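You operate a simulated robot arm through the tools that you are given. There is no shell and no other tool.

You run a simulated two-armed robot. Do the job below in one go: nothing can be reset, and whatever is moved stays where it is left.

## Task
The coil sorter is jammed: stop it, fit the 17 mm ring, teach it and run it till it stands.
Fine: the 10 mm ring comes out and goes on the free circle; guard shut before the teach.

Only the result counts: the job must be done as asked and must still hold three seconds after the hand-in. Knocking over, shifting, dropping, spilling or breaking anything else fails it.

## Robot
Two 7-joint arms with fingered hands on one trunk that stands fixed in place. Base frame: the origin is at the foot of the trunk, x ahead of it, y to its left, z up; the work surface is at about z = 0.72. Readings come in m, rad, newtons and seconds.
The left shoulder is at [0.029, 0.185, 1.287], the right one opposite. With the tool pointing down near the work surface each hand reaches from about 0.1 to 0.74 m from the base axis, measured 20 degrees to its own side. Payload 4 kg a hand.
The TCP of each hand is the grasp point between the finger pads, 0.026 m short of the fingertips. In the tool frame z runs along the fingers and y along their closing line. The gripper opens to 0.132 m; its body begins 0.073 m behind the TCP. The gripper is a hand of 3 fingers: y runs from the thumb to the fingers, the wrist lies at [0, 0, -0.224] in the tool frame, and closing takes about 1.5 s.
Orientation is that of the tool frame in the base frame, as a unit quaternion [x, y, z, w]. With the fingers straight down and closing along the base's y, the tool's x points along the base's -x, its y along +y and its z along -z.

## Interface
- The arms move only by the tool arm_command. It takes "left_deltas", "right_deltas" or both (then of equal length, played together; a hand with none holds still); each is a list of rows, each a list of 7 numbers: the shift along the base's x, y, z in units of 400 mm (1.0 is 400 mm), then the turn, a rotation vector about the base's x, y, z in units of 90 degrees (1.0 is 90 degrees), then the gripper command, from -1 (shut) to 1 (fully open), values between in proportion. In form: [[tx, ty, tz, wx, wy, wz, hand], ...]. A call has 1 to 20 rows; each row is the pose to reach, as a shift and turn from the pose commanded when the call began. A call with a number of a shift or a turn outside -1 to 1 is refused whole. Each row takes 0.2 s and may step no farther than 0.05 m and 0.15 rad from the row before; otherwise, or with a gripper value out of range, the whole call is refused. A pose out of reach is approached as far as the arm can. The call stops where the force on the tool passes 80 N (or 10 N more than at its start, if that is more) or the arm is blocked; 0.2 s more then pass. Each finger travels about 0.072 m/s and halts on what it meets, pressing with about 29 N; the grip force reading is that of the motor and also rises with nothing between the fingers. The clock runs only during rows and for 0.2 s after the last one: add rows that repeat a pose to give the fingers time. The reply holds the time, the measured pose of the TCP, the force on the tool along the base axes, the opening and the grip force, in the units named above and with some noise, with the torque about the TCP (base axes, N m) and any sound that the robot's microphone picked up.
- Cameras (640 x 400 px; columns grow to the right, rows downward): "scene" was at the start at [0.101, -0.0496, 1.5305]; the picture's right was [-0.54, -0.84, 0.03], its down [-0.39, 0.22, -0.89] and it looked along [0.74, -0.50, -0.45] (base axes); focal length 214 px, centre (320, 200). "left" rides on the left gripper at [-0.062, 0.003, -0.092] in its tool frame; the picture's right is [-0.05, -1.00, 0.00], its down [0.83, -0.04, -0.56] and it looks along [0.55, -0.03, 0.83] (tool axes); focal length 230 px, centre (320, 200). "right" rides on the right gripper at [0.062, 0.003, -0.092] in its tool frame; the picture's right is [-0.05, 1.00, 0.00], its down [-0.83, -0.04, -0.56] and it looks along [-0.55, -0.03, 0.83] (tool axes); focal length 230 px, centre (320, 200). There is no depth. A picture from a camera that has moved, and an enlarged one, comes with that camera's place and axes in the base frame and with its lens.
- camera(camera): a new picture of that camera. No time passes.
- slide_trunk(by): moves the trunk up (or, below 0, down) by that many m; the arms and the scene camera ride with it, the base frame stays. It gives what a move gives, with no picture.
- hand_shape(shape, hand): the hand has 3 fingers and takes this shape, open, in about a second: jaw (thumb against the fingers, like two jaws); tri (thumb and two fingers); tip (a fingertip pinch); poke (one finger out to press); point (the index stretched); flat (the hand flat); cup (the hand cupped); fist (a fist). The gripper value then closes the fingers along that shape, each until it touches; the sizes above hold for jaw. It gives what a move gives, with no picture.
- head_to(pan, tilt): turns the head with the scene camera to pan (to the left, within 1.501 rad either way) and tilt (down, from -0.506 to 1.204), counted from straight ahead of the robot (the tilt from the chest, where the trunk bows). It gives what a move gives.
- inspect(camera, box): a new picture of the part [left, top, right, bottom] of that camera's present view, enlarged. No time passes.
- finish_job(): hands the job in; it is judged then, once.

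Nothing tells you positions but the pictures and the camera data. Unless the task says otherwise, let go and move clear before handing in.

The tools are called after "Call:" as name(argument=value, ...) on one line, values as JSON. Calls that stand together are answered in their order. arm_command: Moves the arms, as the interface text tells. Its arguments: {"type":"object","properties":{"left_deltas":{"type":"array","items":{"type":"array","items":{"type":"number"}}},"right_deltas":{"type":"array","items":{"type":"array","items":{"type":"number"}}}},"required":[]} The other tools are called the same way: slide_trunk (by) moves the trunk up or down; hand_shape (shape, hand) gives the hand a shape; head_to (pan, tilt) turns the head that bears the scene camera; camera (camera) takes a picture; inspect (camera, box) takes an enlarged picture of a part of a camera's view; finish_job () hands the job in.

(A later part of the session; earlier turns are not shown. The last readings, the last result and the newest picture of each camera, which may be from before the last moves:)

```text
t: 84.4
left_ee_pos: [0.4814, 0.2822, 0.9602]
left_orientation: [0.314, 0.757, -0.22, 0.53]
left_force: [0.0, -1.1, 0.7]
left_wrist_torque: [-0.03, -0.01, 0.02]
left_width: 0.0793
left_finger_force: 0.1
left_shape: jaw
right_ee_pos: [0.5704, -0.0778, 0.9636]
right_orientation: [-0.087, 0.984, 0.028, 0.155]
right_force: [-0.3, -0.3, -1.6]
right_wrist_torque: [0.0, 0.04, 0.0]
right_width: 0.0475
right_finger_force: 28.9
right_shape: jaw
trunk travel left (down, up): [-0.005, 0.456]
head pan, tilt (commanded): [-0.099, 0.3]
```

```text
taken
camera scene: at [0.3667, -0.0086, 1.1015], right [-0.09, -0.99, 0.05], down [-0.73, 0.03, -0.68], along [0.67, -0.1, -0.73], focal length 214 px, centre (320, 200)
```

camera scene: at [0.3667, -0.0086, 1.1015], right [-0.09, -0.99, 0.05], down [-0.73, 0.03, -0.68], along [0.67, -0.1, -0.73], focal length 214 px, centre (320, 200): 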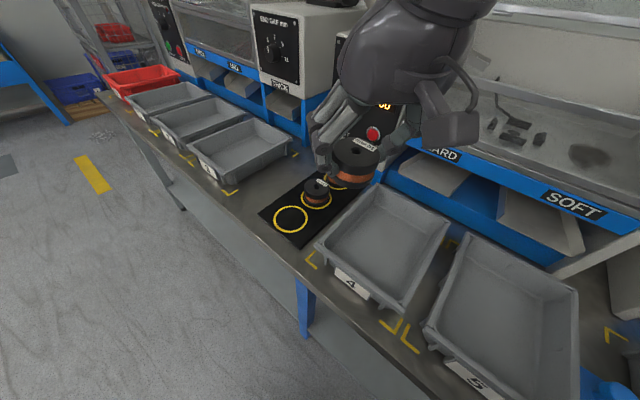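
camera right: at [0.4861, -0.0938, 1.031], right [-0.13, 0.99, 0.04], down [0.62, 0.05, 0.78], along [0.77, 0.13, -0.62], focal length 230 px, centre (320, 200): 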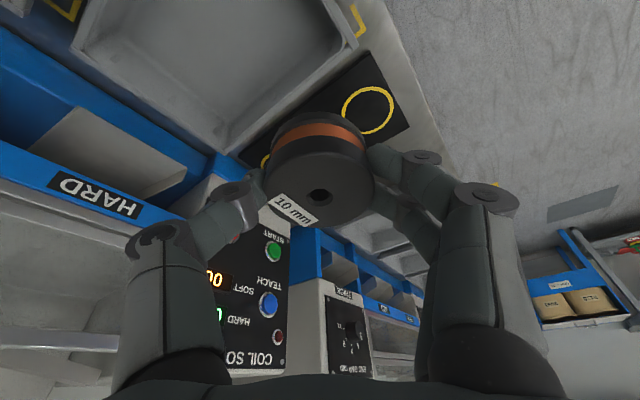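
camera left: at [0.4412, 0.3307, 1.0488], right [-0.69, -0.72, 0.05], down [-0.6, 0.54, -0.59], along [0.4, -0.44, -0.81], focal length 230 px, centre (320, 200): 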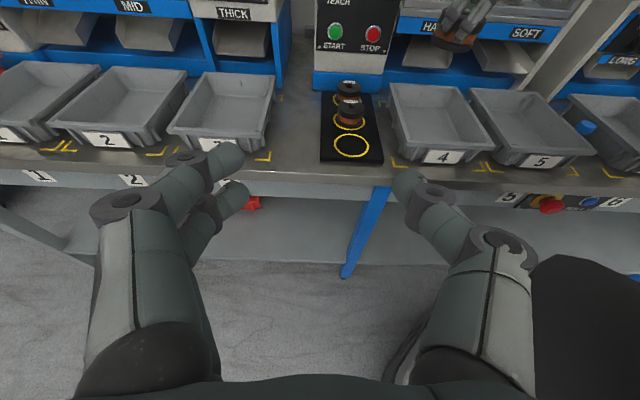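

The free circle is centred at about (0.654, 0.010) with the pad top near z = 0.73. I'll move above it, yawing to about 0° and levelling the small roll error.

Call:
arm_command(right_deltas=[[0.0472, 0.0558, -0.0656, -0.0045, 0, -0.0278, -0.6], [0.0944, 0.1115, -0.1313, -0.009, 0, -0.0555, -0.6], [0.1416, 0.1673, -0.1969, -0.0135, 0, -0.0833, -0.6], [0.1888, 0.223, -0.2625, -0.018, 0, -0.111, -0.6], [0.1888, 0.223, -0.2625, -0.018, 0, -0.111, -0.6]])

Call:
camera(camera="right")

Call:
camera(camera="scene")

Call:
inspect(camera="left", box=[290, 60, 420, 180])

```text
t: 85.6
left_ee_pos: [0.4828, 0.2814, 0.9601]
left_orientation: [0.315, 0.757, -0.22, 0.529]
left_force: [-0.8, -0.7, -0.2]
left_wrist_torque: [0.02, -0.02, 0.01]
left_width: 0.0795
left_finger_force: 0.0
left_shape: jaw
right_ee_pos: [0.6489, -0.0764, 0.8792]
right_orientation: [-0.003, 0.988, 0.0, 0.156]
right_force: [-0.5, 0.1, -2.1]
right_wrist_torque: [-0.04, 0.03, 0.01]
right_width: 0.0473
right_finger_force: 29.3
right_shape: jaw
right hand out of reach, approached as far as the arm can: row 2, 3, 4, 5
trunk travel left (down, up): [-0.005, 0.456]
head pan, tilt (commanded): [-0.099, 0.3]
```

```text
taken
camera right: at [0.5618, -0.0741, 0.9484], right [0.04, 1.0, 0.01], down [0.62, -0.04, 0.79], along [0.78, -0.02, -0.62], focal length 230 px, centre (320, 200)
```

right: 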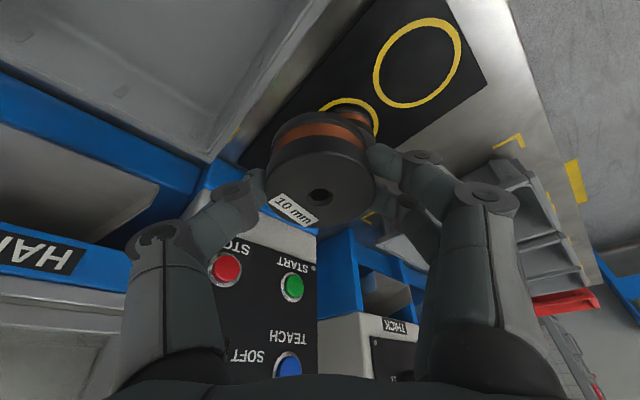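

```text
taken
camera scene: at [0.3663, -0.0085, 1.1019], right [-0.09, -0.99, 0.05], down [-0.73, 0.03, -0.68], along [0.67, -0.1, -0.73], focal length 214 px, centre (320, 200)
```

scene: 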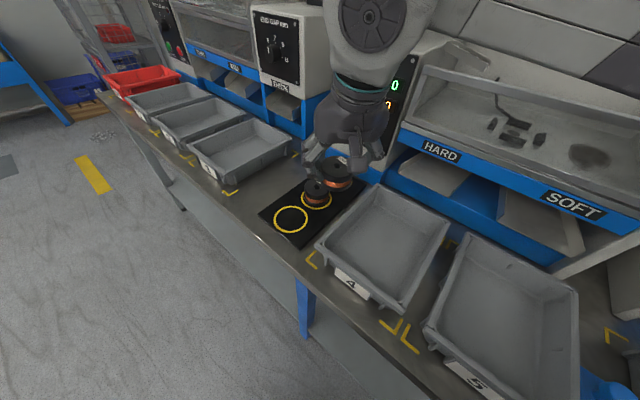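

```text
3.33 times, centred on (355, 120) of left
camera zoom: at [0.4386, 0.3307, 1.0507], right [-0.69, -0.72, 0.05], down [-0.6, 0.54, -0.59], along [0.4, -0.44, -0.81], focal length 767 px, centre (203, 467)
```

zoom: 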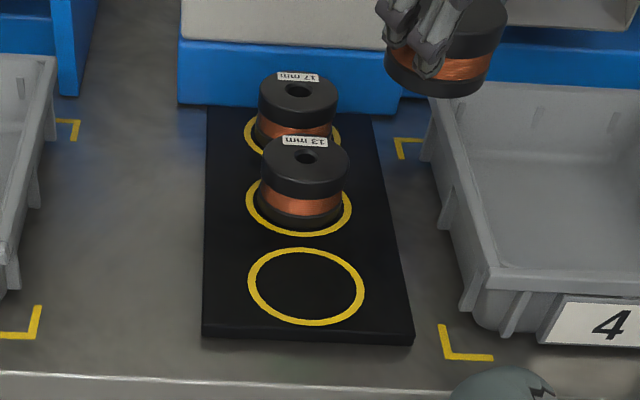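

With yaw 0 the reach ends 9 cm short. Yawing the hand to +90° (leaning from the right, along the forearm) has the same clearances at the circle and should reach further; I'll rotate at safe height and move over.

Call:
arm_command(right_deltas=[[-0.01, -0.005, 0.025, 0, 0, 0.0909, -0.6], [-0.02, -0.01, 0.04, 0, 0, 0.1818, -0.6], [-0.025, -0.0125, 0.05, 0, 0, 0.2727, -0.6], [-0.025, -0.0125, 0.05, 0, 0, 0.3636, -0.6], [-0.02, 0.02, 0.05, 0, 0, 0.4545, -0.6], [-0.015, 0.05, 0.05, 0, 0, 0.5455, -0.6], [-0.01, 0.08, 0.05, 0, 0, 0.6364, -0.6], [-0.005, 0.11, 0.05, 0, 0, 0.7273, -0.6], [0.0, 0.14, 0.05, 0, 0, 0.8182, -0.6], [0.005, 0.17, 0.05, 0, 0, 0.9091, -0.6], [0.0103, 0.1948, 0.05, 0, 0, 1.0, -0.6]])

Call:
camera(camera="right")

Call:
camera(camera="scene")

Call:
camera(camera="left")

```text
t: 88.0
left_ee_pos: [0.4824, 0.2822, 0.959]
left_orientation: [0.313, 0.757, -0.22, 0.53]
left_force: [-0.2, 0.7, -0.8]
left_wrist_torque: [-0.01, -0.03, 0.03]
left_width: 0.0798
left_finger_force: 0.0
left_shape: jaw
right_ee_pos: [0.6506, -0.0425, 0.8688]
right_orientation: [0.701, -0.696, -0.11, -0.11]
right_force: [0.0, 0.1, -2.7]
right_wrist_torque: [-0.03, -0.01, -0.04]
right_width: 0.0471
right_finger_force: 28.4
right_shape: jaw
right hand out of reach, approached as far as the arm can: row 8, 9, 10, 11
trunk travel left (down, up): [-0.005, 0.456]
head pan, tilt (commanded): [-0.099, 0.3]
```

```text
taken
camera right: at [0.6477, -0.1292, 0.9374], right [-1.0, 0.04, 0.01], down [0.04, 0.62, 0.78], along [0.02, 0.78, -0.62], focal length 230 px, centre (320, 200)
```

right: 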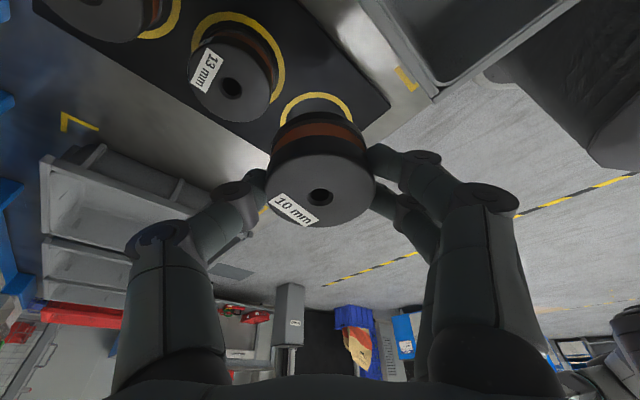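

```text
taken
camera scene: at [0.3666, -0.007, 1.1015], right [-0.09, -0.99, 0.05], down [-0.73, 0.03, -0.68], along [0.67, -0.1, -0.73], focal length 214 px, centre (320, 200)
```

scene: 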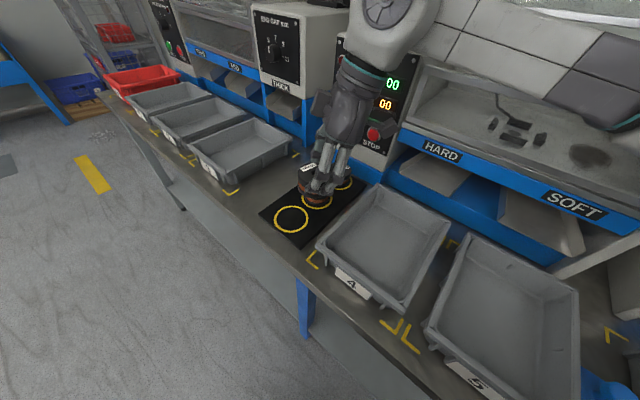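

```text
taken
camera left: at [0.4389, 0.3321, 1.0497], right [-0.69, -0.72, 0.05], down [-0.6, 0.54, -0.59], along [0.4, -0.44, -0.81], focal length 230 px, centre (320, 200)
```

left: 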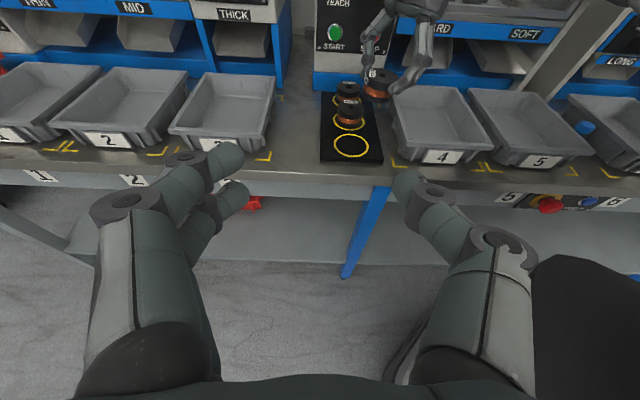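

At +90° it is still about 4 cm short. I'll test the intermediate yaw of about +45° at this height to see how reach changes.

Call:
arm_command(right_deltas=[[0.0, 0.0, 0.03, 0, 0, -0.0909, -0.6], [0.0, 0.0, 0.05, 0, 0, -0.1818, -0.6], [0.0, 0.03, 0.05, 0, 0, -0.2727, -0.6], [0.0, 0.07, 0.05, 0, 0, -0.3636, -0.6], [0.0, 0.1, 0.05, 0, 0, -0.4545, -0.6], [0.0, 0.12, 0.04, 0, 0, -0.5, -0.6], [0.0, 0.12, 0.03, 0, 0, -0.5, -0.6]])

Call:
camera(camera="scene")

```text
t: 89.6
left_ee_pos: [0.4835, 0.2807, 0.96]
left_orientation: [0.314, 0.757, -0.22, 0.529]
left_force: [0.2, -0.7, -0.3]
left_wrist_torque: [-0.03, 0.02, -0.03]
left_width: 0.0795
left_finger_force: 0.0
left_shape: jaw
right_ee_pos: [0.6528, -0.0357, 0.8819]
right_orientation: [-0.38, 0.912, 0.059, 0.144]
right_force: [0.9, -0.6, -2.6]
right_wrist_torque: [0.01, 0.03, 0.02]
right_width: 0.047
right_finger_force: 28.9
right_shape: jaw
right hand out of reach, approached as far as the arm can: row 4, 5, 6, 7
trunk travel left (down, up): [-0.005, 0.456]
head pan, tilt (commanded): [-0.099, 0.3]
```

```text
taken
camera scene: at [0.3673, -0.0092, 1.1013], right [-0.09, -1.0, 0.05], down [-0.73, 0.03, -0.68], along [0.67, -0.09, -0.73], focal length 214 px, centre (320, 200)
```

scene: 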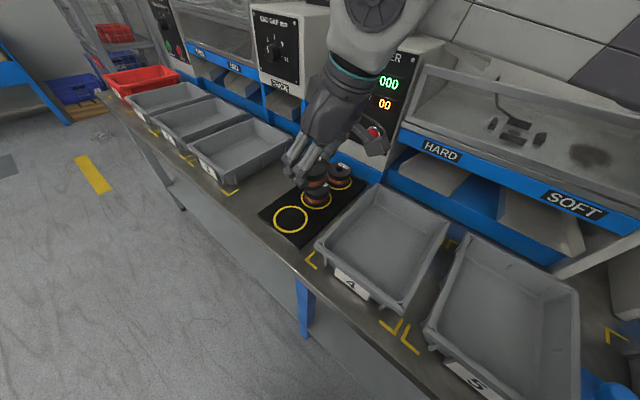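

The vertical-hand reach ends at about y = -0.04 whatever the yaw. Leaning the hand more (33°) should reach further, and the ring can be seated flat by pressing gently on the pad. I'll test that reach at a safe height.

Call:
arm_command(right_deltas=[[0.0, -0.01, 0.01, 0.0263, -0.0109, 0.0828, -0.6], [0.0, -0.01, 0.01, 0.0527, -0.0218, 0.1657, -0.6], [0.0, 0.01, 0.0, 0.079, -0.0327, 0.2485, -0.6], [0.001, 0.03, -0.015, 0.1053, -0.0436, 0.3313, -0.6], [0.002, 0.05, -0.03, 0.1317, -0.0545, 0.4142, -0.6], [0.003, 0.0768, -0.045, 0.158, -0.0654, 0.497, -0.6], [0.003, 0.0768, -0.055, 0.158, -0.0654, 0.497, -0.6]])

Call:
camera(camera="scene")

Call:
camera(camera="right")

Call:
inspect(camera="left", box=[290, 50, 450, 180])

```text
t: 91.2
left_ee_pos: [0.4824, 0.2809, 0.9598]
left_orientation: [0.313, 0.757, -0.219, 0.53]
left_force: [-0.4, -0.2, -0.6]
left_wrist_torque: [0.0, 0.02, 0.0]
left_width: 0.0794
left_finger_force: 0.1
left_shape: jaw
right_ee_pos: [0.6515, -0.0032, 0.8646]
right_orientation: [0.681, -0.675, -0.201, -0.201]
right_force: [0.1, 0.8, -3.0]
right_wrist_torque: [-0.04, -0.02, 0.02]
right_width: 0.0471
right_finger_force: 28.8
right_shape: jaw
trunk travel left (down, up): [-0.005, 0.456]
head pan, tilt (commanded): [-0.099, 0.3]
```

```text
taken
camera scene: at [0.3666, -0.0086, 1.1017], right [-0.09, -0.99, 0.05], down [-0.73, 0.03, -0.68], along [0.67, -0.1, -0.73], focal length 214 px, centre (320, 200)
```

scene: 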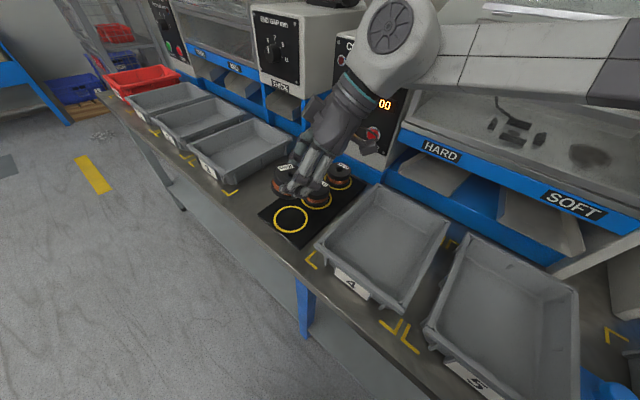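

```text
taken
camera right: at [0.6499, -0.1066, 0.9072], right [-1.0, 0.04, 0.03], down [0.04, 0.39, 0.92], along [0.02, 0.92, -0.39], focal length 230 px, centre (320, 200)
```

right: 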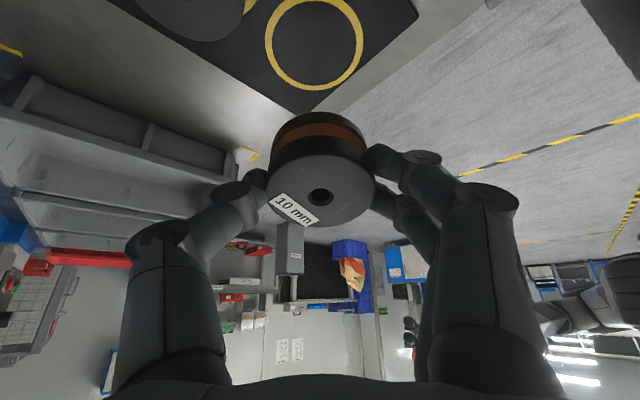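

```text
3.08 times, centred on (370, 115) of left
camera zoom: at [0.4389, 0.3306, 1.0505], right [-0.69, -0.72, 0.05], down [-0.6, 0.54, -0.59], along [0.4, -0.44, -0.81], focal length 708 px, centre (166, 462)
```

zoom: 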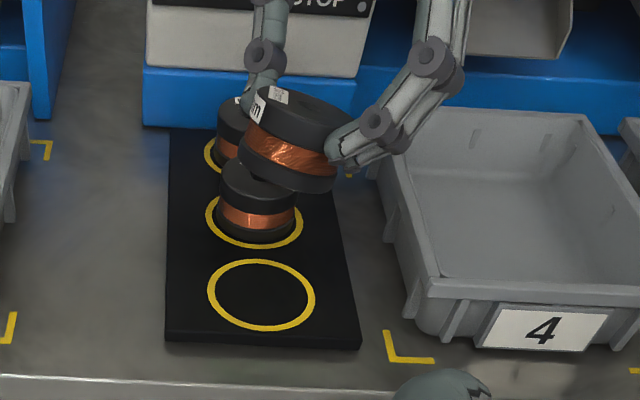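

Reach is fine at this lean, and the ring is right over the free circle. I'll lower it to about 5 mm above the pad.

Call:
arm_command(right_deltas=[[0.005, -0.0075, -0.07, 0, 0, 0, -0.6], [0.005, -0.0075, -0.14, 0, 0, 0, -0.6], [0.005, -0.0075, -0.2, 0, 0, 0, -0.6]])

Call:
camera(camera="right")

Call:
inspect(camera="left", box=[290, 50, 450, 180])

Call:
inspect(camera="scene", box=[240, 130, 380, 260])

```text
t: 92.0
left_ee_pos: [0.4843, 0.2809, 0.9596]
left_orientation: [0.314, 0.757, -0.22, 0.529]
left_force: [-0.5, 0.5, 1.2]
left_wrist_torque: [-0.01, -0.01, -0.01]
left_width: 0.0795
left_finger_force: 0.1
left_shape: jaw
right_ee_pos: [0.6547, -0.0074, 0.7814]
right_orientation: [0.681, -0.675, -0.201, -0.201]
right_force: [0.0, -0.1, -1.6]
right_wrist_torque: [-0.05, 0.02, -0.01]
right_width: 0.0472
right_finger_force: 29.1
right_shape: jaw
trunk travel left (down, up): [-0.005, 0.456]
head pan, tilt (commanded): [-0.099, 0.3]
```

```text
taken
camera right: at [0.6531, -0.11, 0.8268], right [-1.0, 0.04, 0.03], down [0.04, 0.39, 0.92], along [0.02, 0.92, -0.4], focal length 230 px, centre (320, 200)
```

right: 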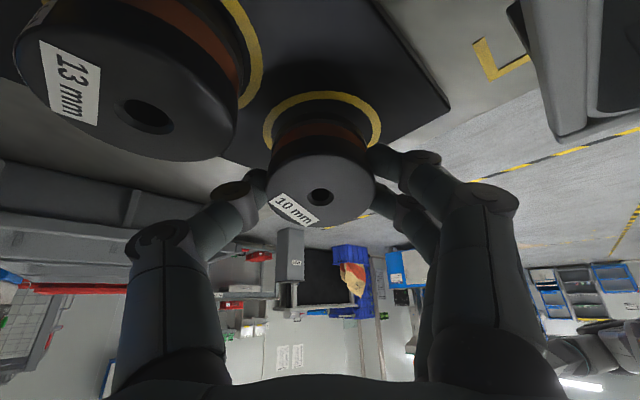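

```text
3.08 times, centred on (370, 115) of left
camera zoom: at [0.4396, 0.3305, 1.05], right [-0.69, -0.72, 0.05], down [-0.6, 0.54, -0.59], along [0.4, -0.44, -0.81], focal length 708 px, centre (166, 462)
```

zoom: 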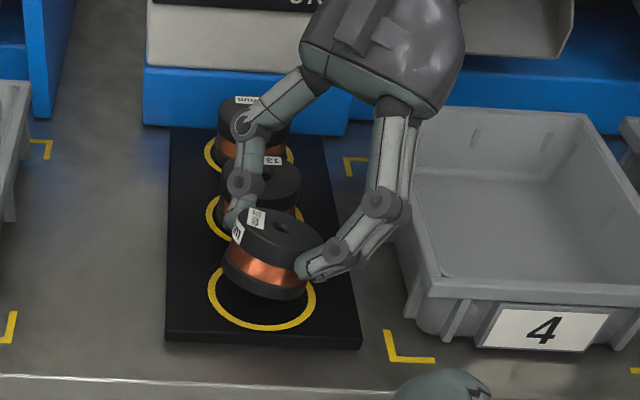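

```text
3.08 times, centred on (310, 195) of scene
camera zoom: at [0.3673, -0.0087, 1.1013], right [-0.09, -0.99, 0.05], down [-0.73, 0.03, -0.68], along [0.67, -0.1, -0.73], focal length 660 px, centre (351, 215)
```

zoom: 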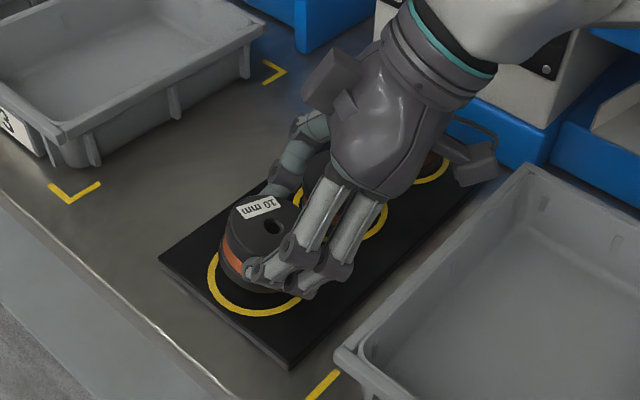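

The ring is over the circle, its right edge lowest. I'll lower in 2 mm steps to touch and press it gently so it turns flat in the grip.

Call:
arm_command(right_deltas=[[-0.002, 0.002, -0.005, 0, 0, 0, -0.6], [-0.002, 0.002, -0.01, 0, 0, 0, -0.6], [-0.002, 0.002, -0.015, 0, 0, 0, -0.6]])

Call:
inspect(camera="left", box=[310, 100, 400, 175])

```text
t: 92.8
left_ee_pos: [0.4822, 0.2799, 0.9612]
left_orientation: [0.314, 0.757, -0.219, 0.53]
left_force: [0.2, 0.0, 0.6]
left_wrist_torque: [0.02, -0.01, -0.01]
left_width: 0.0792
left_finger_force: 0.1
left_shape: jaw
right_ee_pos: [0.6538, -0.0067, 0.7784]
right_orientation: [0.68, -0.675, -0.2, -0.203]
right_force: [0.4, 1.1, 3.7]
right_wrist_torque: [-0.06, -0.02, -0.02]
right_width: 0.0474
right_finger_force: 29.3
right_shape: jaw
trunk travel left (down, up): [-0.005, 0.456]
head pan, tilt (commanded): [-0.099, 0.3]
```

```text
5.33 times, centred on (355, 138) of left
camera zoom: at [0.4387, 0.3308, 1.0507], right [-0.69, -0.72, 0.05], down [-0.6, 0.54, -0.59], along [0.4, -0.44, -0.81], focal length 1227 px, centre (133, 533)
```

zoom: 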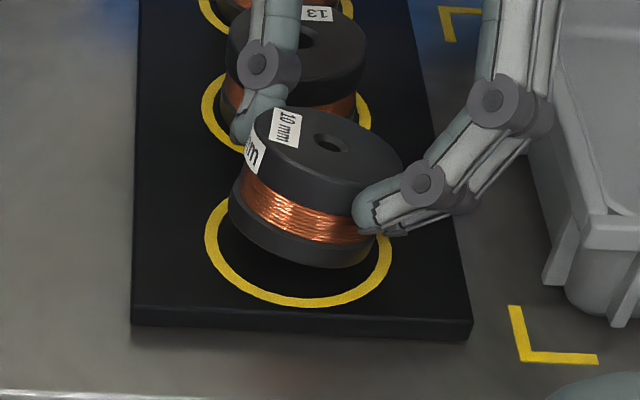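

Contact felt with the right edge. The ring sits a few millimetres toward the back of the circle, so I'll lift slightly, shift about 5 mm toward the robot side, and then press down to flatten.

Call:
arm_command(right_deltas=[[0, 0, 0.01, 0, 0, 0, -0.6], [-0.01, 0.009, 0.01, 0, 0, 0, -0.6], [-0.01, 0.009, 0.0, 0, 0, 0, -0.6], [-0.01, 0.009, -0.006, 0, 0, 0, -0.6], [-0.01, 0.009, -0.011, 0, 0, 0, -0.6], [-0.01, 0.009, -0.016, 0, 0, 0, -0.6]])

Call:
inspect(camera="left", box=[310, 100, 400, 175])

Call:
inspect(camera="scene", box=[260, 160, 340, 240])

```text
t: 94.2
left_ee_pos: [0.4821, 0.2815, 0.9613]
left_orientation: [0.314, 0.756, -0.22, 0.53]
left_force: [-0.8, 0.2, -0.4]
left_wrist_torque: [-0.05, -0.01, -0.01]
left_width: 0.0794
left_finger_force: 0.1
left_shape: jaw
right_ee_pos: [0.6498, -0.0023, 0.7732]
right_orientation: [0.68, -0.675, -0.2, -0.203]
right_force: [0.4, 4.7, 15.5]
right_wrist_torque: [-0.09, 0.03, 0.03]
right_width: 0.048
right_finger_force: 29.2
right_shape: jaw
trunk travel left (down, up): [-0.005, 0.456]
head pan, tilt (commanded): [-0.099, 0.3]
```

```text
5.33 times, centred on (355, 138) of left
camera zoom: at [0.4375, 0.3311, 1.0512], right [-0.69, -0.72, 0.05], down [-0.6, 0.54, -0.59], along [0.4, -0.44, -0.8], focal length 1227 px, centre (133, 533)
```

zoom: 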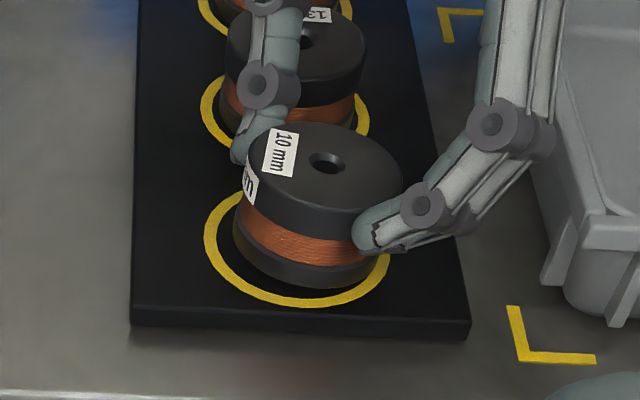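

```text
5.00 times, centred on (300, 200) of scene
camera zoom: at [0.3652, -0.0081, 1.1024], right [-0.09, -0.99, 0.05], down [-0.73, 0.03, -0.68], along [0.67, -0.1, -0.73], focal length 1072 px, centre (420, 200)
```

zoom: 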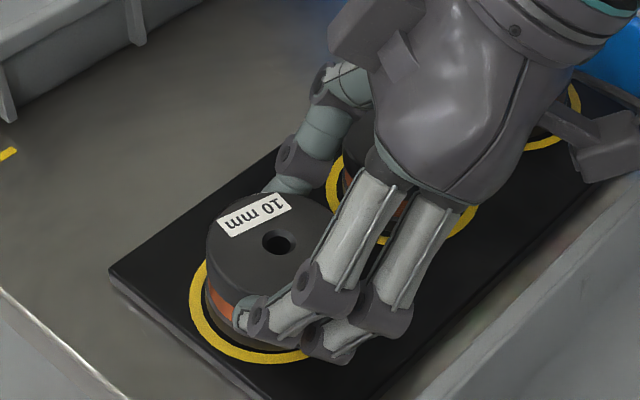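

The ring now sits flat inside the yellow circle. I'll open the fingers just enough to release and check.

Call:
arm_command(right_deltas=[[0, 0, 0.003, 0, 0, 0, -0.3], [0, 0, 0.005, 0, 0, 0, -0.15], [0, 0, 0.005, 0, 0, 0, -0.05], [0, 0, 0.005, 0, 0, 0, 0.0], [0, 0, 0.005, 0, 0, 0, 0.0]])

Call:
inspect(camera="left", box=[310, 100, 400, 175])

Call:
camera(camera="right")

```text
t: 95.4
left_ee_pos: [0.4835, 0.2824, 0.9599]
left_orientation: [0.314, 0.756, -0.22, 0.531]
left_force: [0.3, 0.0, 0.3]
left_wrist_torque: [-0.03, 0.01, 0.05]
left_width: 0.0793
left_finger_force: 0.0
left_shape: jaw
right_ee_pos: [0.6506, -0.0039, 0.7716]
right_orientation: [0.68, -0.676, -0.2, -0.201]
right_force: [0.2, 0.6, 0.4]
right_wrist_torque: [-0.01, 0.02, -0.01]
right_width: 0.0651
right_finger_force: 0.0
right_shape: jaw
trunk travel left (down, up): [-0.005, 0.456]
head pan, tilt (commanded): [-0.099, 0.3]
```

```text
5.33 times, centred on (355, 138) of left
camera zoom: at [0.4392, 0.3305, 1.0502], right [-0.69, -0.72, 0.05], down [-0.6, 0.54, -0.59], along [0.4, -0.44, -0.81], focal length 1227 px, centre (133, 533)
```

zoom: 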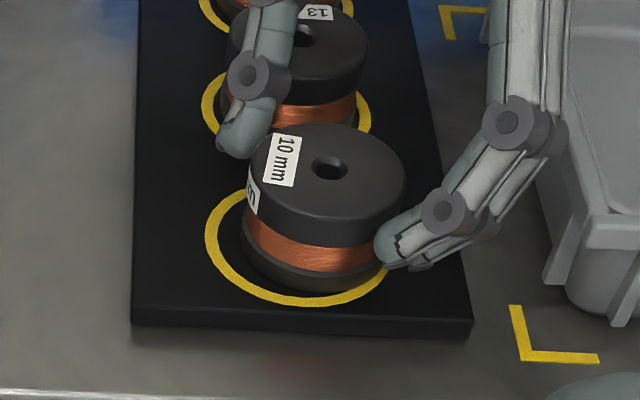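

```text
taken
camera right: at [0.6477, -0.1065, 0.8163], right [-1.0, 0.04, 0.03], down [0.04, 0.39, 0.92], along [0.02, 0.92, -0.4], focal length 230 px, centre (320, 200)
```

right: 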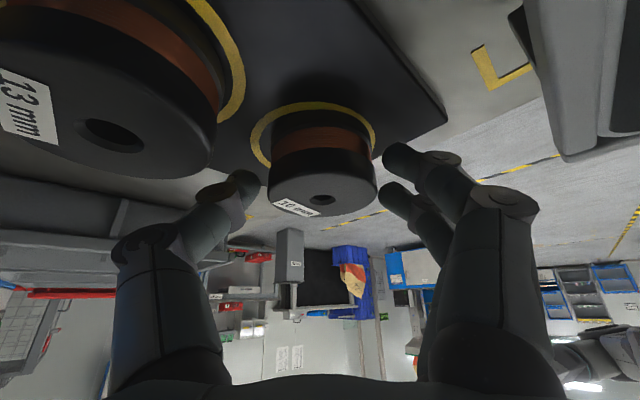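

Released and standing, but about 5 mm off-centre to the right. I'll regrip, lift slightly, shift it to the centre and release again.

Call:
arm_command(right_deltas=[[0, 0, 0, 0, 0, 0, -0.2], [0, 0, 0, 0, 0, 0, -0.6], [0, 0, 0, 0, 0, 0, -0.6], [0, 0, 0, 0, 0, 0, -0.6], [0, 0, 0.01, 0, 0, 0, -0.6], [0.01, 0.005, 0.012, 0, 0, 0, -0.6], [0.01, 0.005, 0.005, 0, 0, 0, -0.6], [0.01, 0.005, 0.0, 0, 0, 0, -0.6], [0.01, 0.005, -0.003, 0, 0, 0, -0.6]])

Call:
inspect(camera="left", box=[310, 100, 400, 175])

Call:
camera(camera="right")

```text
t: 97.4
left_ee_pos: [0.4822, 0.2802, 0.9607]
left_orientation: [0.314, 0.757, -0.22, 0.53]
left_force: [-0.4, -0.9, 0.1]
left_wrist_torque: [0.02, 0.02, 0.01]
left_width: 0.0792
left_finger_force: 0.1
left_shape: jaw
right_ee_pos: [0.6547, -0.0014, 0.7714]
right_orientation: [0.681, -0.675, -0.2, -0.201]
right_force: [-0.3, -0.5, 1.2]
right_wrist_torque: [-0.04, 0.01, -0.03]
right_width: 0.0492
right_finger_force: 29.1
right_shape: jaw
trunk travel left (down, up): [-0.005, 0.456]
head pan, tilt (commanded): [-0.099, 0.3]
```

```text
5.33 times, centred on (355, 138) of left
camera zoom: at [0.4388, 0.3307, 1.0505], right [-0.69, -0.72, 0.05], down [-0.6, 0.54, -0.59], along [0.4, -0.44, -0.81], focal length 1227 px, centre (133, 533)
```

zoom: 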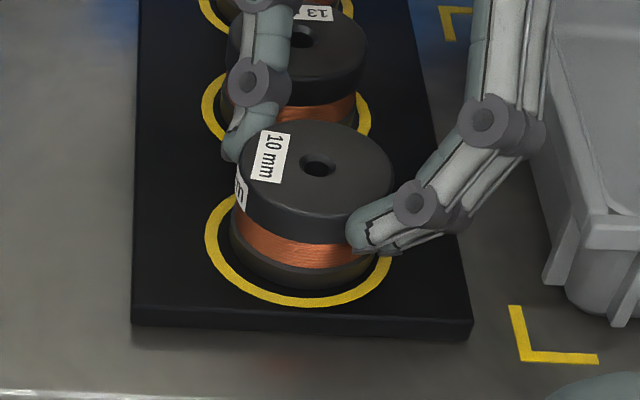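

```text
taken
camera right: at [0.6518, -0.1045, 0.8163], right [-1.0, 0.04, 0.03], down [0.04, 0.39, 0.92], along [0.02, 0.92, -0.39], focal length 230 px, centre (320, 200)
```

right: 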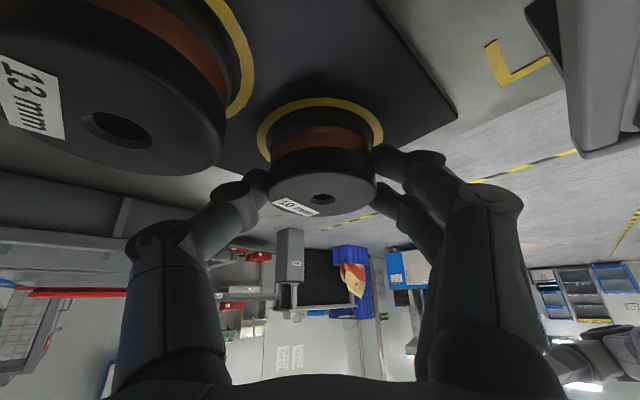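

Now it is well centred. Releasing and withdrawing along the finger direction.

Call:
arm_command(right_deltas=[[0, 0, -0.001, 0, 0, 0, -0.3], [0, 0, 0, 0, 0, 0, -0.15], [0, 0, 0, 0, 0, 0, -0.05], [0, 0, 0, 0, 0, 0, 0.0], [0, 0, 0, 0, 0, 0, 0.0], [0, -0.034, 0.0525, 0, 0, 0, 0.0], [0, -0.068, 0.105, 0, 0, 0, 0.0], [0, -0.136, 0.21, 0, 0, 0, 0.0], [0, -0.18, 0.3, 0, 0, 0, 0.0]])

Call:
inspect(camera="left", box=[290, 60, 420, 175])

Call:
camera(camera="scene")

Call:
camera(camera="right")

```text
t: 99.4
left_ee_pos: [0.4829, 0.2808, 0.9608]
left_orientation: [0.314, 0.757, -0.219, 0.53]
left_force: [0.5, 0.5, 0.9]
left_wrist_torque: [-0.02, 0.02, -0.01]
left_width: 0.0795
left_finger_force: 0.1
left_shape: jaw
right_ee_pos: [0.6555, -0.0719, 0.8939]
right_orientation: [0.681, -0.675, -0.201, -0.201]
right_force: [-0.3, -0.3, -1.4]
right_wrist_torque: [-0.02, 0.02, -0.02]
right_width: 0.0659
right_finger_force: 0.0
right_shape: jaw
trunk travel left (down, up): [-0.005, 0.456]
head pan, tilt (commanded): [-0.099, 0.3]
```

```text
3.48 times, centred on (355, 118) of left
camera zoom: at [0.4383, 0.3309, 1.0507], right [-0.69, -0.72, 0.05], down [-0.6, 0.54, -0.59], along [0.4, -0.44, -0.81], focal length 800 px, centre (198, 487)
```

zoom: 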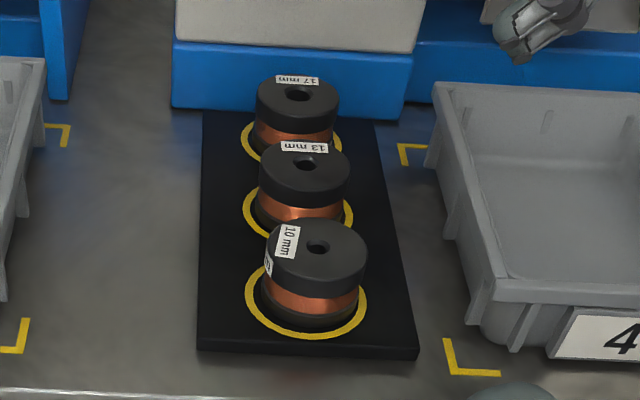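

```text
taken
camera scene: at [0.3661, -0.0083, 1.1019], right [-0.09, -1.0, 0.05], down [-0.73, 0.03, -0.68], along [0.67, -0.1, -0.73], focal length 214 px, centre (320, 200)
```

scene: 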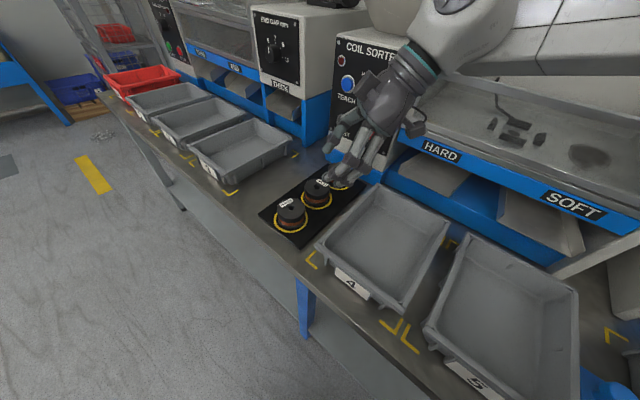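

```text
taken
camera right: at [0.652, -0.1741, 0.9369], right [-1.0, 0.04, 0.03], down [0.04, 0.39, 0.92], along [0.02, 0.92, -0.4], focal length 230 px, centre (320, 200)
```

right: 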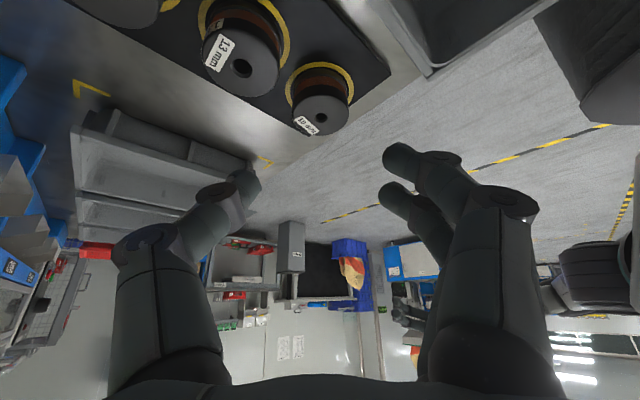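

The 10 mm ring stands on the formerly free circle, and the 13 and 17 mm rings are untouched. Next I'll turn the right hand back toward yaw -10°, 18° lean, heading above the 17 mm ring (estimated at (0.778, -0.118)).

Call:
arm_command(right_deltas=[[0.0016, -0.017, 0.02, -0.0087, 0.0104, -0.0788, 0.1], [0.0031, -0.034, 0.04, -0.0174, 0.0208, -0.1577, 0.1], [0.0047, -0.051, 0.06, -0.0261, 0.0312, -0.2365, 0.1], [0.0063, -0.069, 0.08, -0.0348, 0.0415, -0.3153, 0.1], [0.0079, -0.086, 0.1, -0.0435, 0.0519, -0.3941, 0.1], [0.0094, -0.103, 0.12, -0.0522, 0.0623, -0.473, 0.1], [0.011, -0.12, 0.14, -0.0609, 0.0727, -0.5518, 0.1]])

Call:
arm_command(right_deltas=[[0.03, -0.005, 0.0, -0.0087, 0.0104, -0.0788, 0.1], [0.06, -0.01, 0.0, -0.0174, 0.0208, -0.1577, 0.1], [0.1, -0.01, 0.0, -0.0261, 0.0312, -0.2365, 0.1], [0.14, -0.01, 0.0, -0.0348, 0.0415, -0.3153, 0.1], [0.18, -0.005, 0.0, -0.0435, 0.0519, -0.3941, 0.1], [0.22, 0.0, -0.03, -0.0522, 0.0623, -0.473, 0.1], [0.25, 0.005, -0.08, -0.0609, 0.0727, -0.5518, 0.1]])

Call:
camera(camera="right")

Call:
camera(camera="scene")

Call:
inspect(camera="left", box=[290, 40, 430, 175])

```text
t: 101.0
left_ee_pos: [0.4824, 0.281, 0.9601]
left_orientation: [0.313, 0.757, -0.219, 0.53]
left_force: [-1.4, 0.4, 0.8]
left_wrist_torque: [0.01, 0.03, 0.03]
left_width: 0.0795
left_finger_force: 0.0
left_shape: jaw
right_ee_pos: [0.6591, -0.1219, 0.9487]
right_orientation: [-0.329, 0.918, 0.103, 0.198]
right_force: [-0.2, 0.4, 1.0]
right_wrist_torque: [0.0, 0.01, 0.02]
right_width: 0.0721
right_finger_force: 0.0
right_shape: jaw
trunk travel left (down, up): [-0.005, 0.456]
head pan, tilt (commanded): [-0.099, 0.3]
```

```text
t: 102.6
left_ee_pos: [0.4771, 0.2856, 0.9619]
left_orientation: [0.313, 0.755, -0.22, 0.532]
left_force: [0.2, 0.0, 0.1]
left_wrist_torque: [-0.04, 0.01, -0.02]
left_width: 0.0792
left_finger_force: 0.1
left_shape: jaw
right_ee_pos: [0.7544, -0.1589, 0.9212]
right_orientation: [0.076, 0.986, -0.015, 0.145]
right_force: [-72.2, 28.1, -29.8]
right_wrist_torque: [1.09, -0.15, -3.22]
right_width: 0.0592
right_finger_force: 0.1
right_shape: jaw
right hand out of reach, approached as far as the arm can: row 6, 7
trunk travel left (down, up): [-0.005, 0.456]
head pan, tilt (commanded): [-0.099, 0.3]
```

```text
taken
camera right: at [0.6701, -0.1429, 0.9909], right [0.2, 0.98, 0.01], down [0.62, -0.14, 0.77], along [0.76, -0.15, -0.64], focal length 230 px, centre (320, 200)
```

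right: 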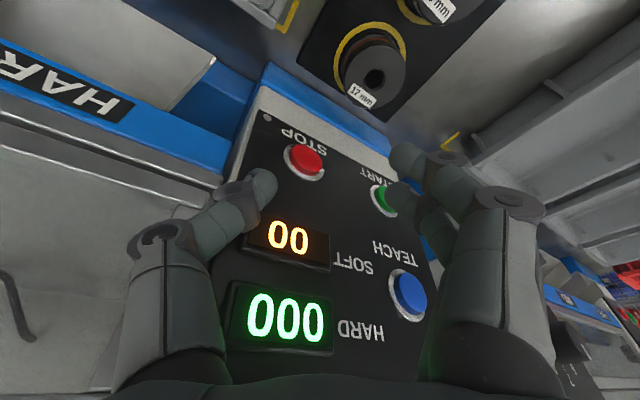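

```text
taken
camera scene: at [0.3601, -0.0038, 1.1027], right [-0.08, -0.99, 0.05], down [-0.73, 0.03, -0.68], along [0.68, -0.1, -0.73], focal length 214 px, centre (320, 200)
```

scene: 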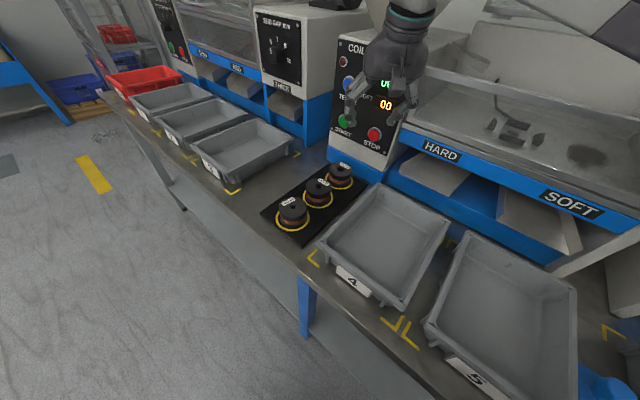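

```text
2.96 times, centred on (360, 108) of left
camera zoom: at [0.4327, 0.3352, 1.0508], right [-0.69, -0.72, 0.05], down [-0.6, 0.54, -0.6], along [0.4, -0.44, -0.8], focal length 682 px, centre (202, 474)
```

zoom: 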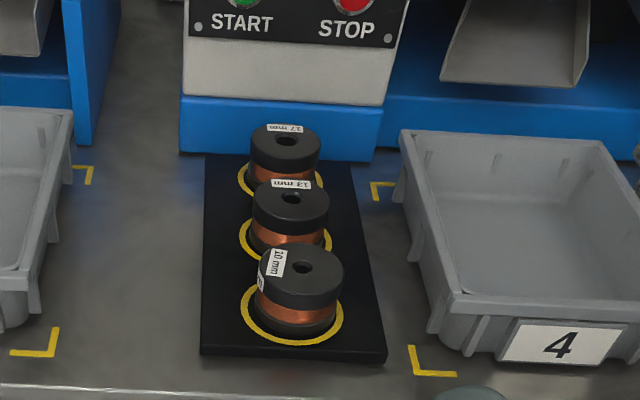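

The hand strayed to the right and is pressing on the panel. I'll back straight off at once, away from the machine.

Call:
arm_command(right_deltas=[[-0.05, 0.05, 0, 0, 0, 0, 0.1], [-0.1, 0.1, 0, 0, 0, 0, 0.1]])

Call:
camera(camera="right")

Call:
camera(camera="scene")

Call:
camera(camera="left")

```text
t: 103.2
left_ee_pos: [0.4804, 0.2827, 0.9608]
left_orientation: [0.314, 0.755, -0.22, 0.531]
left_force: [-0.2, -0.2, -0.2]
left_wrist_torque: [0.0, -0.01, -0.02]
left_width: 0.0791
left_finger_force: 0.1
left_shape: jaw
right_ee_pos: [0.7297, -0.1401, 0.9297]
right_orientation: [0.083, 0.984, -0.012, 0.159]
right_force: [0.3, -0.5, 0.2]
right_wrist_torque: [-0.01, 0.02, 0.02]
right_width: 0.0721
right_finger_force: 0.0
right_shape: jaw
right hand out of reach, approached as far as the arm can: row 2
trunk travel left (down, up): [-0.005, 0.456]
head pan, tilt (commanded): [-0.099, 0.3]
```

```text
taken
camera right: at [0.6443, -0.1241, 0.9987], right [0.22, 0.98, 0.02], down [0.6, -0.15, 0.79], along [0.77, -0.16, -0.61], focal length 230 px, centre (320, 200)
```

right: 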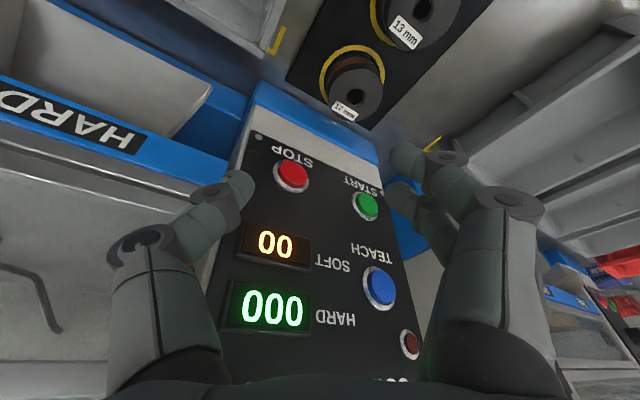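

```text
taken
camera scene: at [0.3659, -0.0087, 1.1028], right [-0.09, -0.99, 0.05], down [-0.73, 0.03, -0.68], along [0.67, -0.1, -0.73], focal length 214 px, centre (320, 200)
```

scene: 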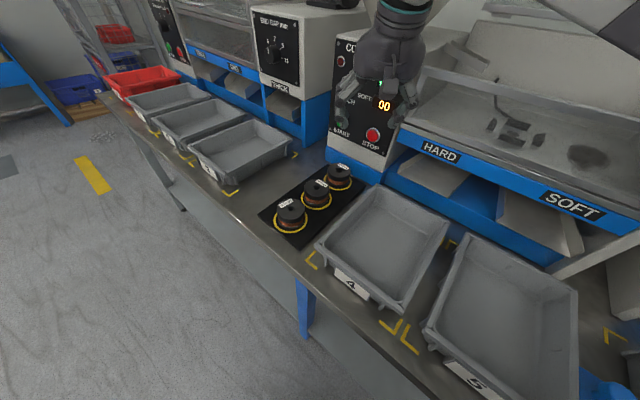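

```text
taken
camera left: at [0.437, 0.3315, 1.0515], right [-0.69, -0.72, 0.05], down [-0.6, 0.54, -0.59], along [0.4, -0.44, -0.8], focal length 230 px, centre (320, 200)
```

left: 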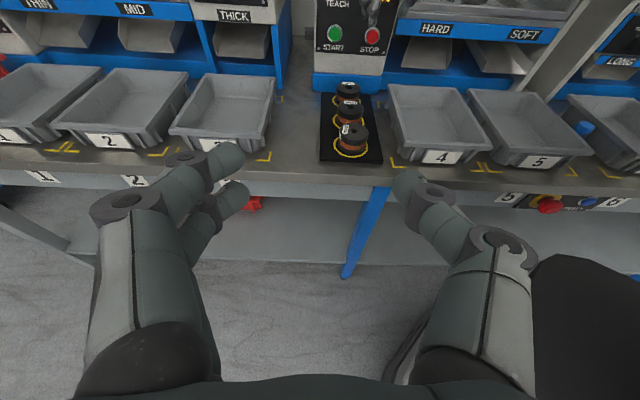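

Call:
inspect(camera="right", box=[220, 120, 430, 380])

Call:
inspect(camera="left", box=[290, 0, 420, 170])

```text
1.54 times, centred on (325, 250) of right
camera zoom: at [0.6443, -0.1241, 0.9987], right [0.22, 0.98, 0.02], down [0.6, -0.15, 0.79], along [0.77, -0.16, -0.61], focal length 354 px, centre (312, 123)
```

zoom: 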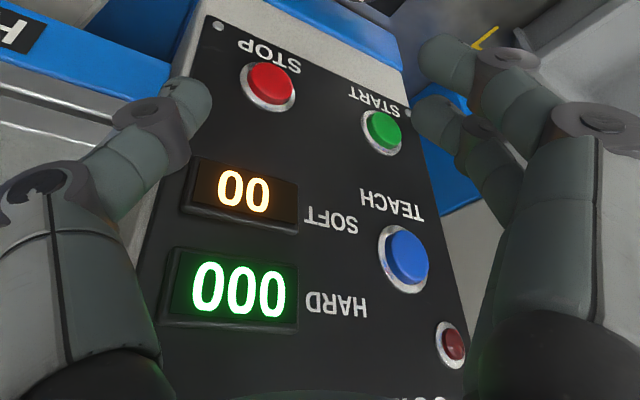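

```text
2.35 times, centred on (355, 85) of left
camera zoom: at [0.437, 0.3315, 1.0515], right [-0.69, -0.72, 0.05], down [-0.6, 0.54, -0.59], along [0.4, -0.44, -0.8], focal length 541 px, centre (238, 471)
```

zoom: 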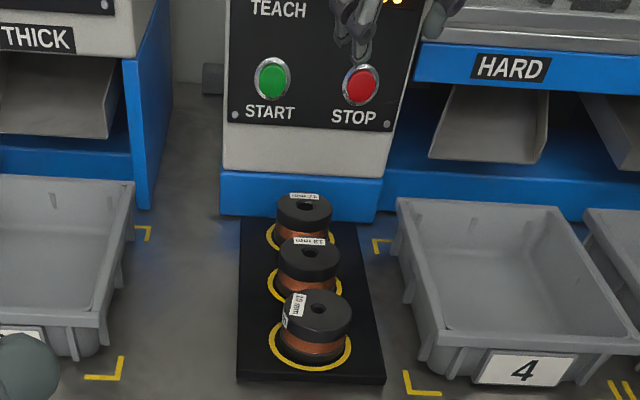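

Nothing was pressed: no click, START dark, counters unchanged. I'll keep a safe distance and use yaw about 0°, which the arm reached more easily, then check where the hand can go above the 17 mm ring.

Call:
arm_command(right_deltas=[[-0.02, 0.02, 0.02, 0, -0.011, 0.055, 0.14], [-0.035, 0.035, 0.03, 0, -0.022, 0.111, 0.14], [-0.035, 0.035, 0.03, 0, -0.022, 0.111, 0.14]])

Call:
camera(camera="right")

Call:
inspect(camera="left", box=[290, 0, 450, 170])

```text
t: 104.0
left_ee_pos: [0.4838, 0.2812, 0.9598]
left_orientation: [0.314, 0.757, -0.22, 0.529]
left_force: [0.0, 0.8, 0.2]
left_wrist_torque: [0.03, -0.03, -0.02]
left_width: 0.0792
left_finger_force: 0.1
left_shape: jaw
right_ee_pos: [0.7169, -0.1267, 0.9381]
right_orientation: [-0.004, 0.985, 0.001, 0.173]
right_force: [0.7, 0.7, -0.3]
right_wrist_torque: [-0.01, 0.01, 0.0]
right_width: 0.075
right_finger_force: 0.1
right_shape: jaw
trunk travel left (down, up): [-0.005, 0.456]
head pan, tilt (commanded): [-0.099, 0.3]
```

```text
taken
camera right: at [0.6282, -0.1245, 1.0043], right [0.04, 1.0, 0.02], down [0.59, -0.04, 0.81], along [0.81, -0.02, -0.59], focal length 230 px, centre (320, 200)
```

right: 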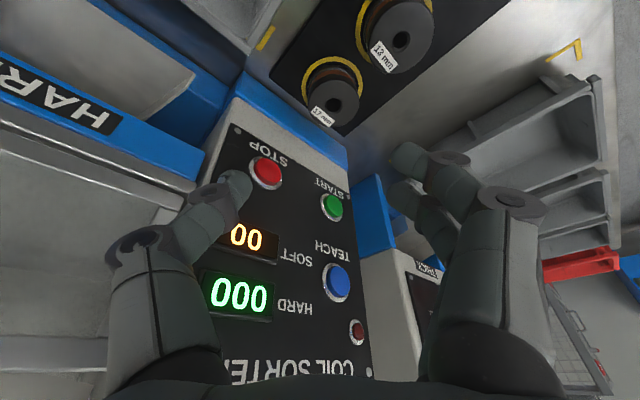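

```text
2.35 times, centred on (370, 85) of left
camera zoom: at [0.4393, 0.3306, 1.05], right [-0.69, -0.72, 0.05], down [-0.6, 0.54, -0.59], along [0.4, -0.44, -0.81], focal length 541 px, centre (202, 471)
```

zoom: 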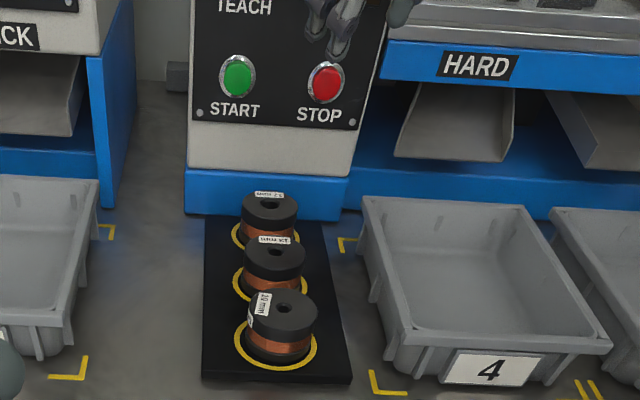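

Reached cleanly at yaw 0. I'll zoom in on the 17 mm ring to fix its position.

Call:
inspect(camera="right", box=[285, 50, 385, 150])

Call:
inspect(camera="left", box=[325, 70, 375, 120])

Call:
inspect(camera="scene", box=[300, 140, 380, 210])

```text
4.00 times, centred on (335, 100) of right
camera zoom: at [0.6282, -0.1245, 1.0043], right [0.04, 1.0, 0.02], down [0.59, -0.04, 0.81], along [0.81, -0.02, -0.59], focal length 920 px, centre (260, 600)
```

zoom: 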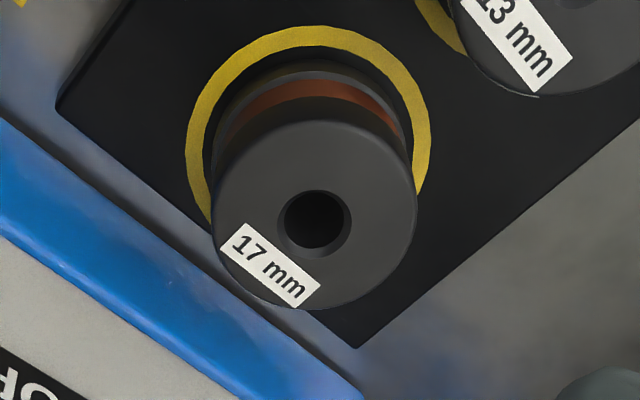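

```text
8.00 times, centred on (350, 95) of left
camera zoom: at [0.4393, 0.3306, 1.05], right [-0.69, -0.72, 0.05], down [-0.6, 0.54, -0.59], along [0.4, -0.44, -0.81], focal length 1841 px, centre (80, 1040)
```

zoom: 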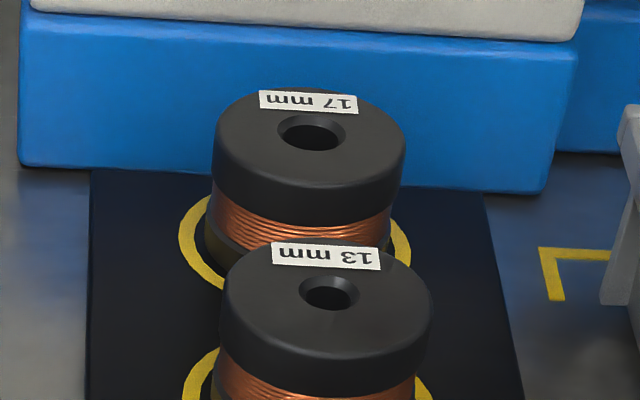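

```text
5.71 times, centred on (340, 175) of scene
camera zoom: at [0.367, -0.0085, 1.1013], right [-0.09, -0.99, 0.05], down [-0.73, 0.03, -0.68], along [0.67, -0.1, -0.73], focal length 1226 px, centre (206, 343)
```

zoom: 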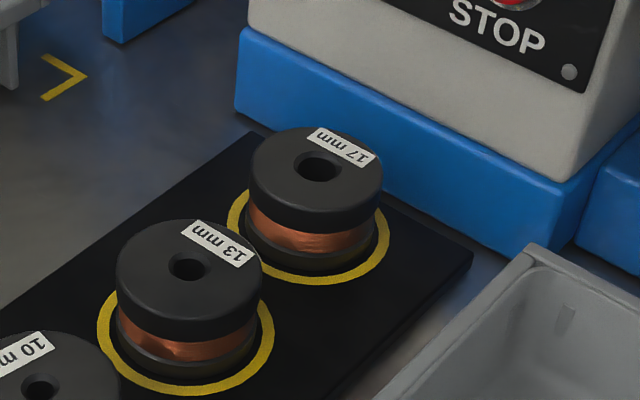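

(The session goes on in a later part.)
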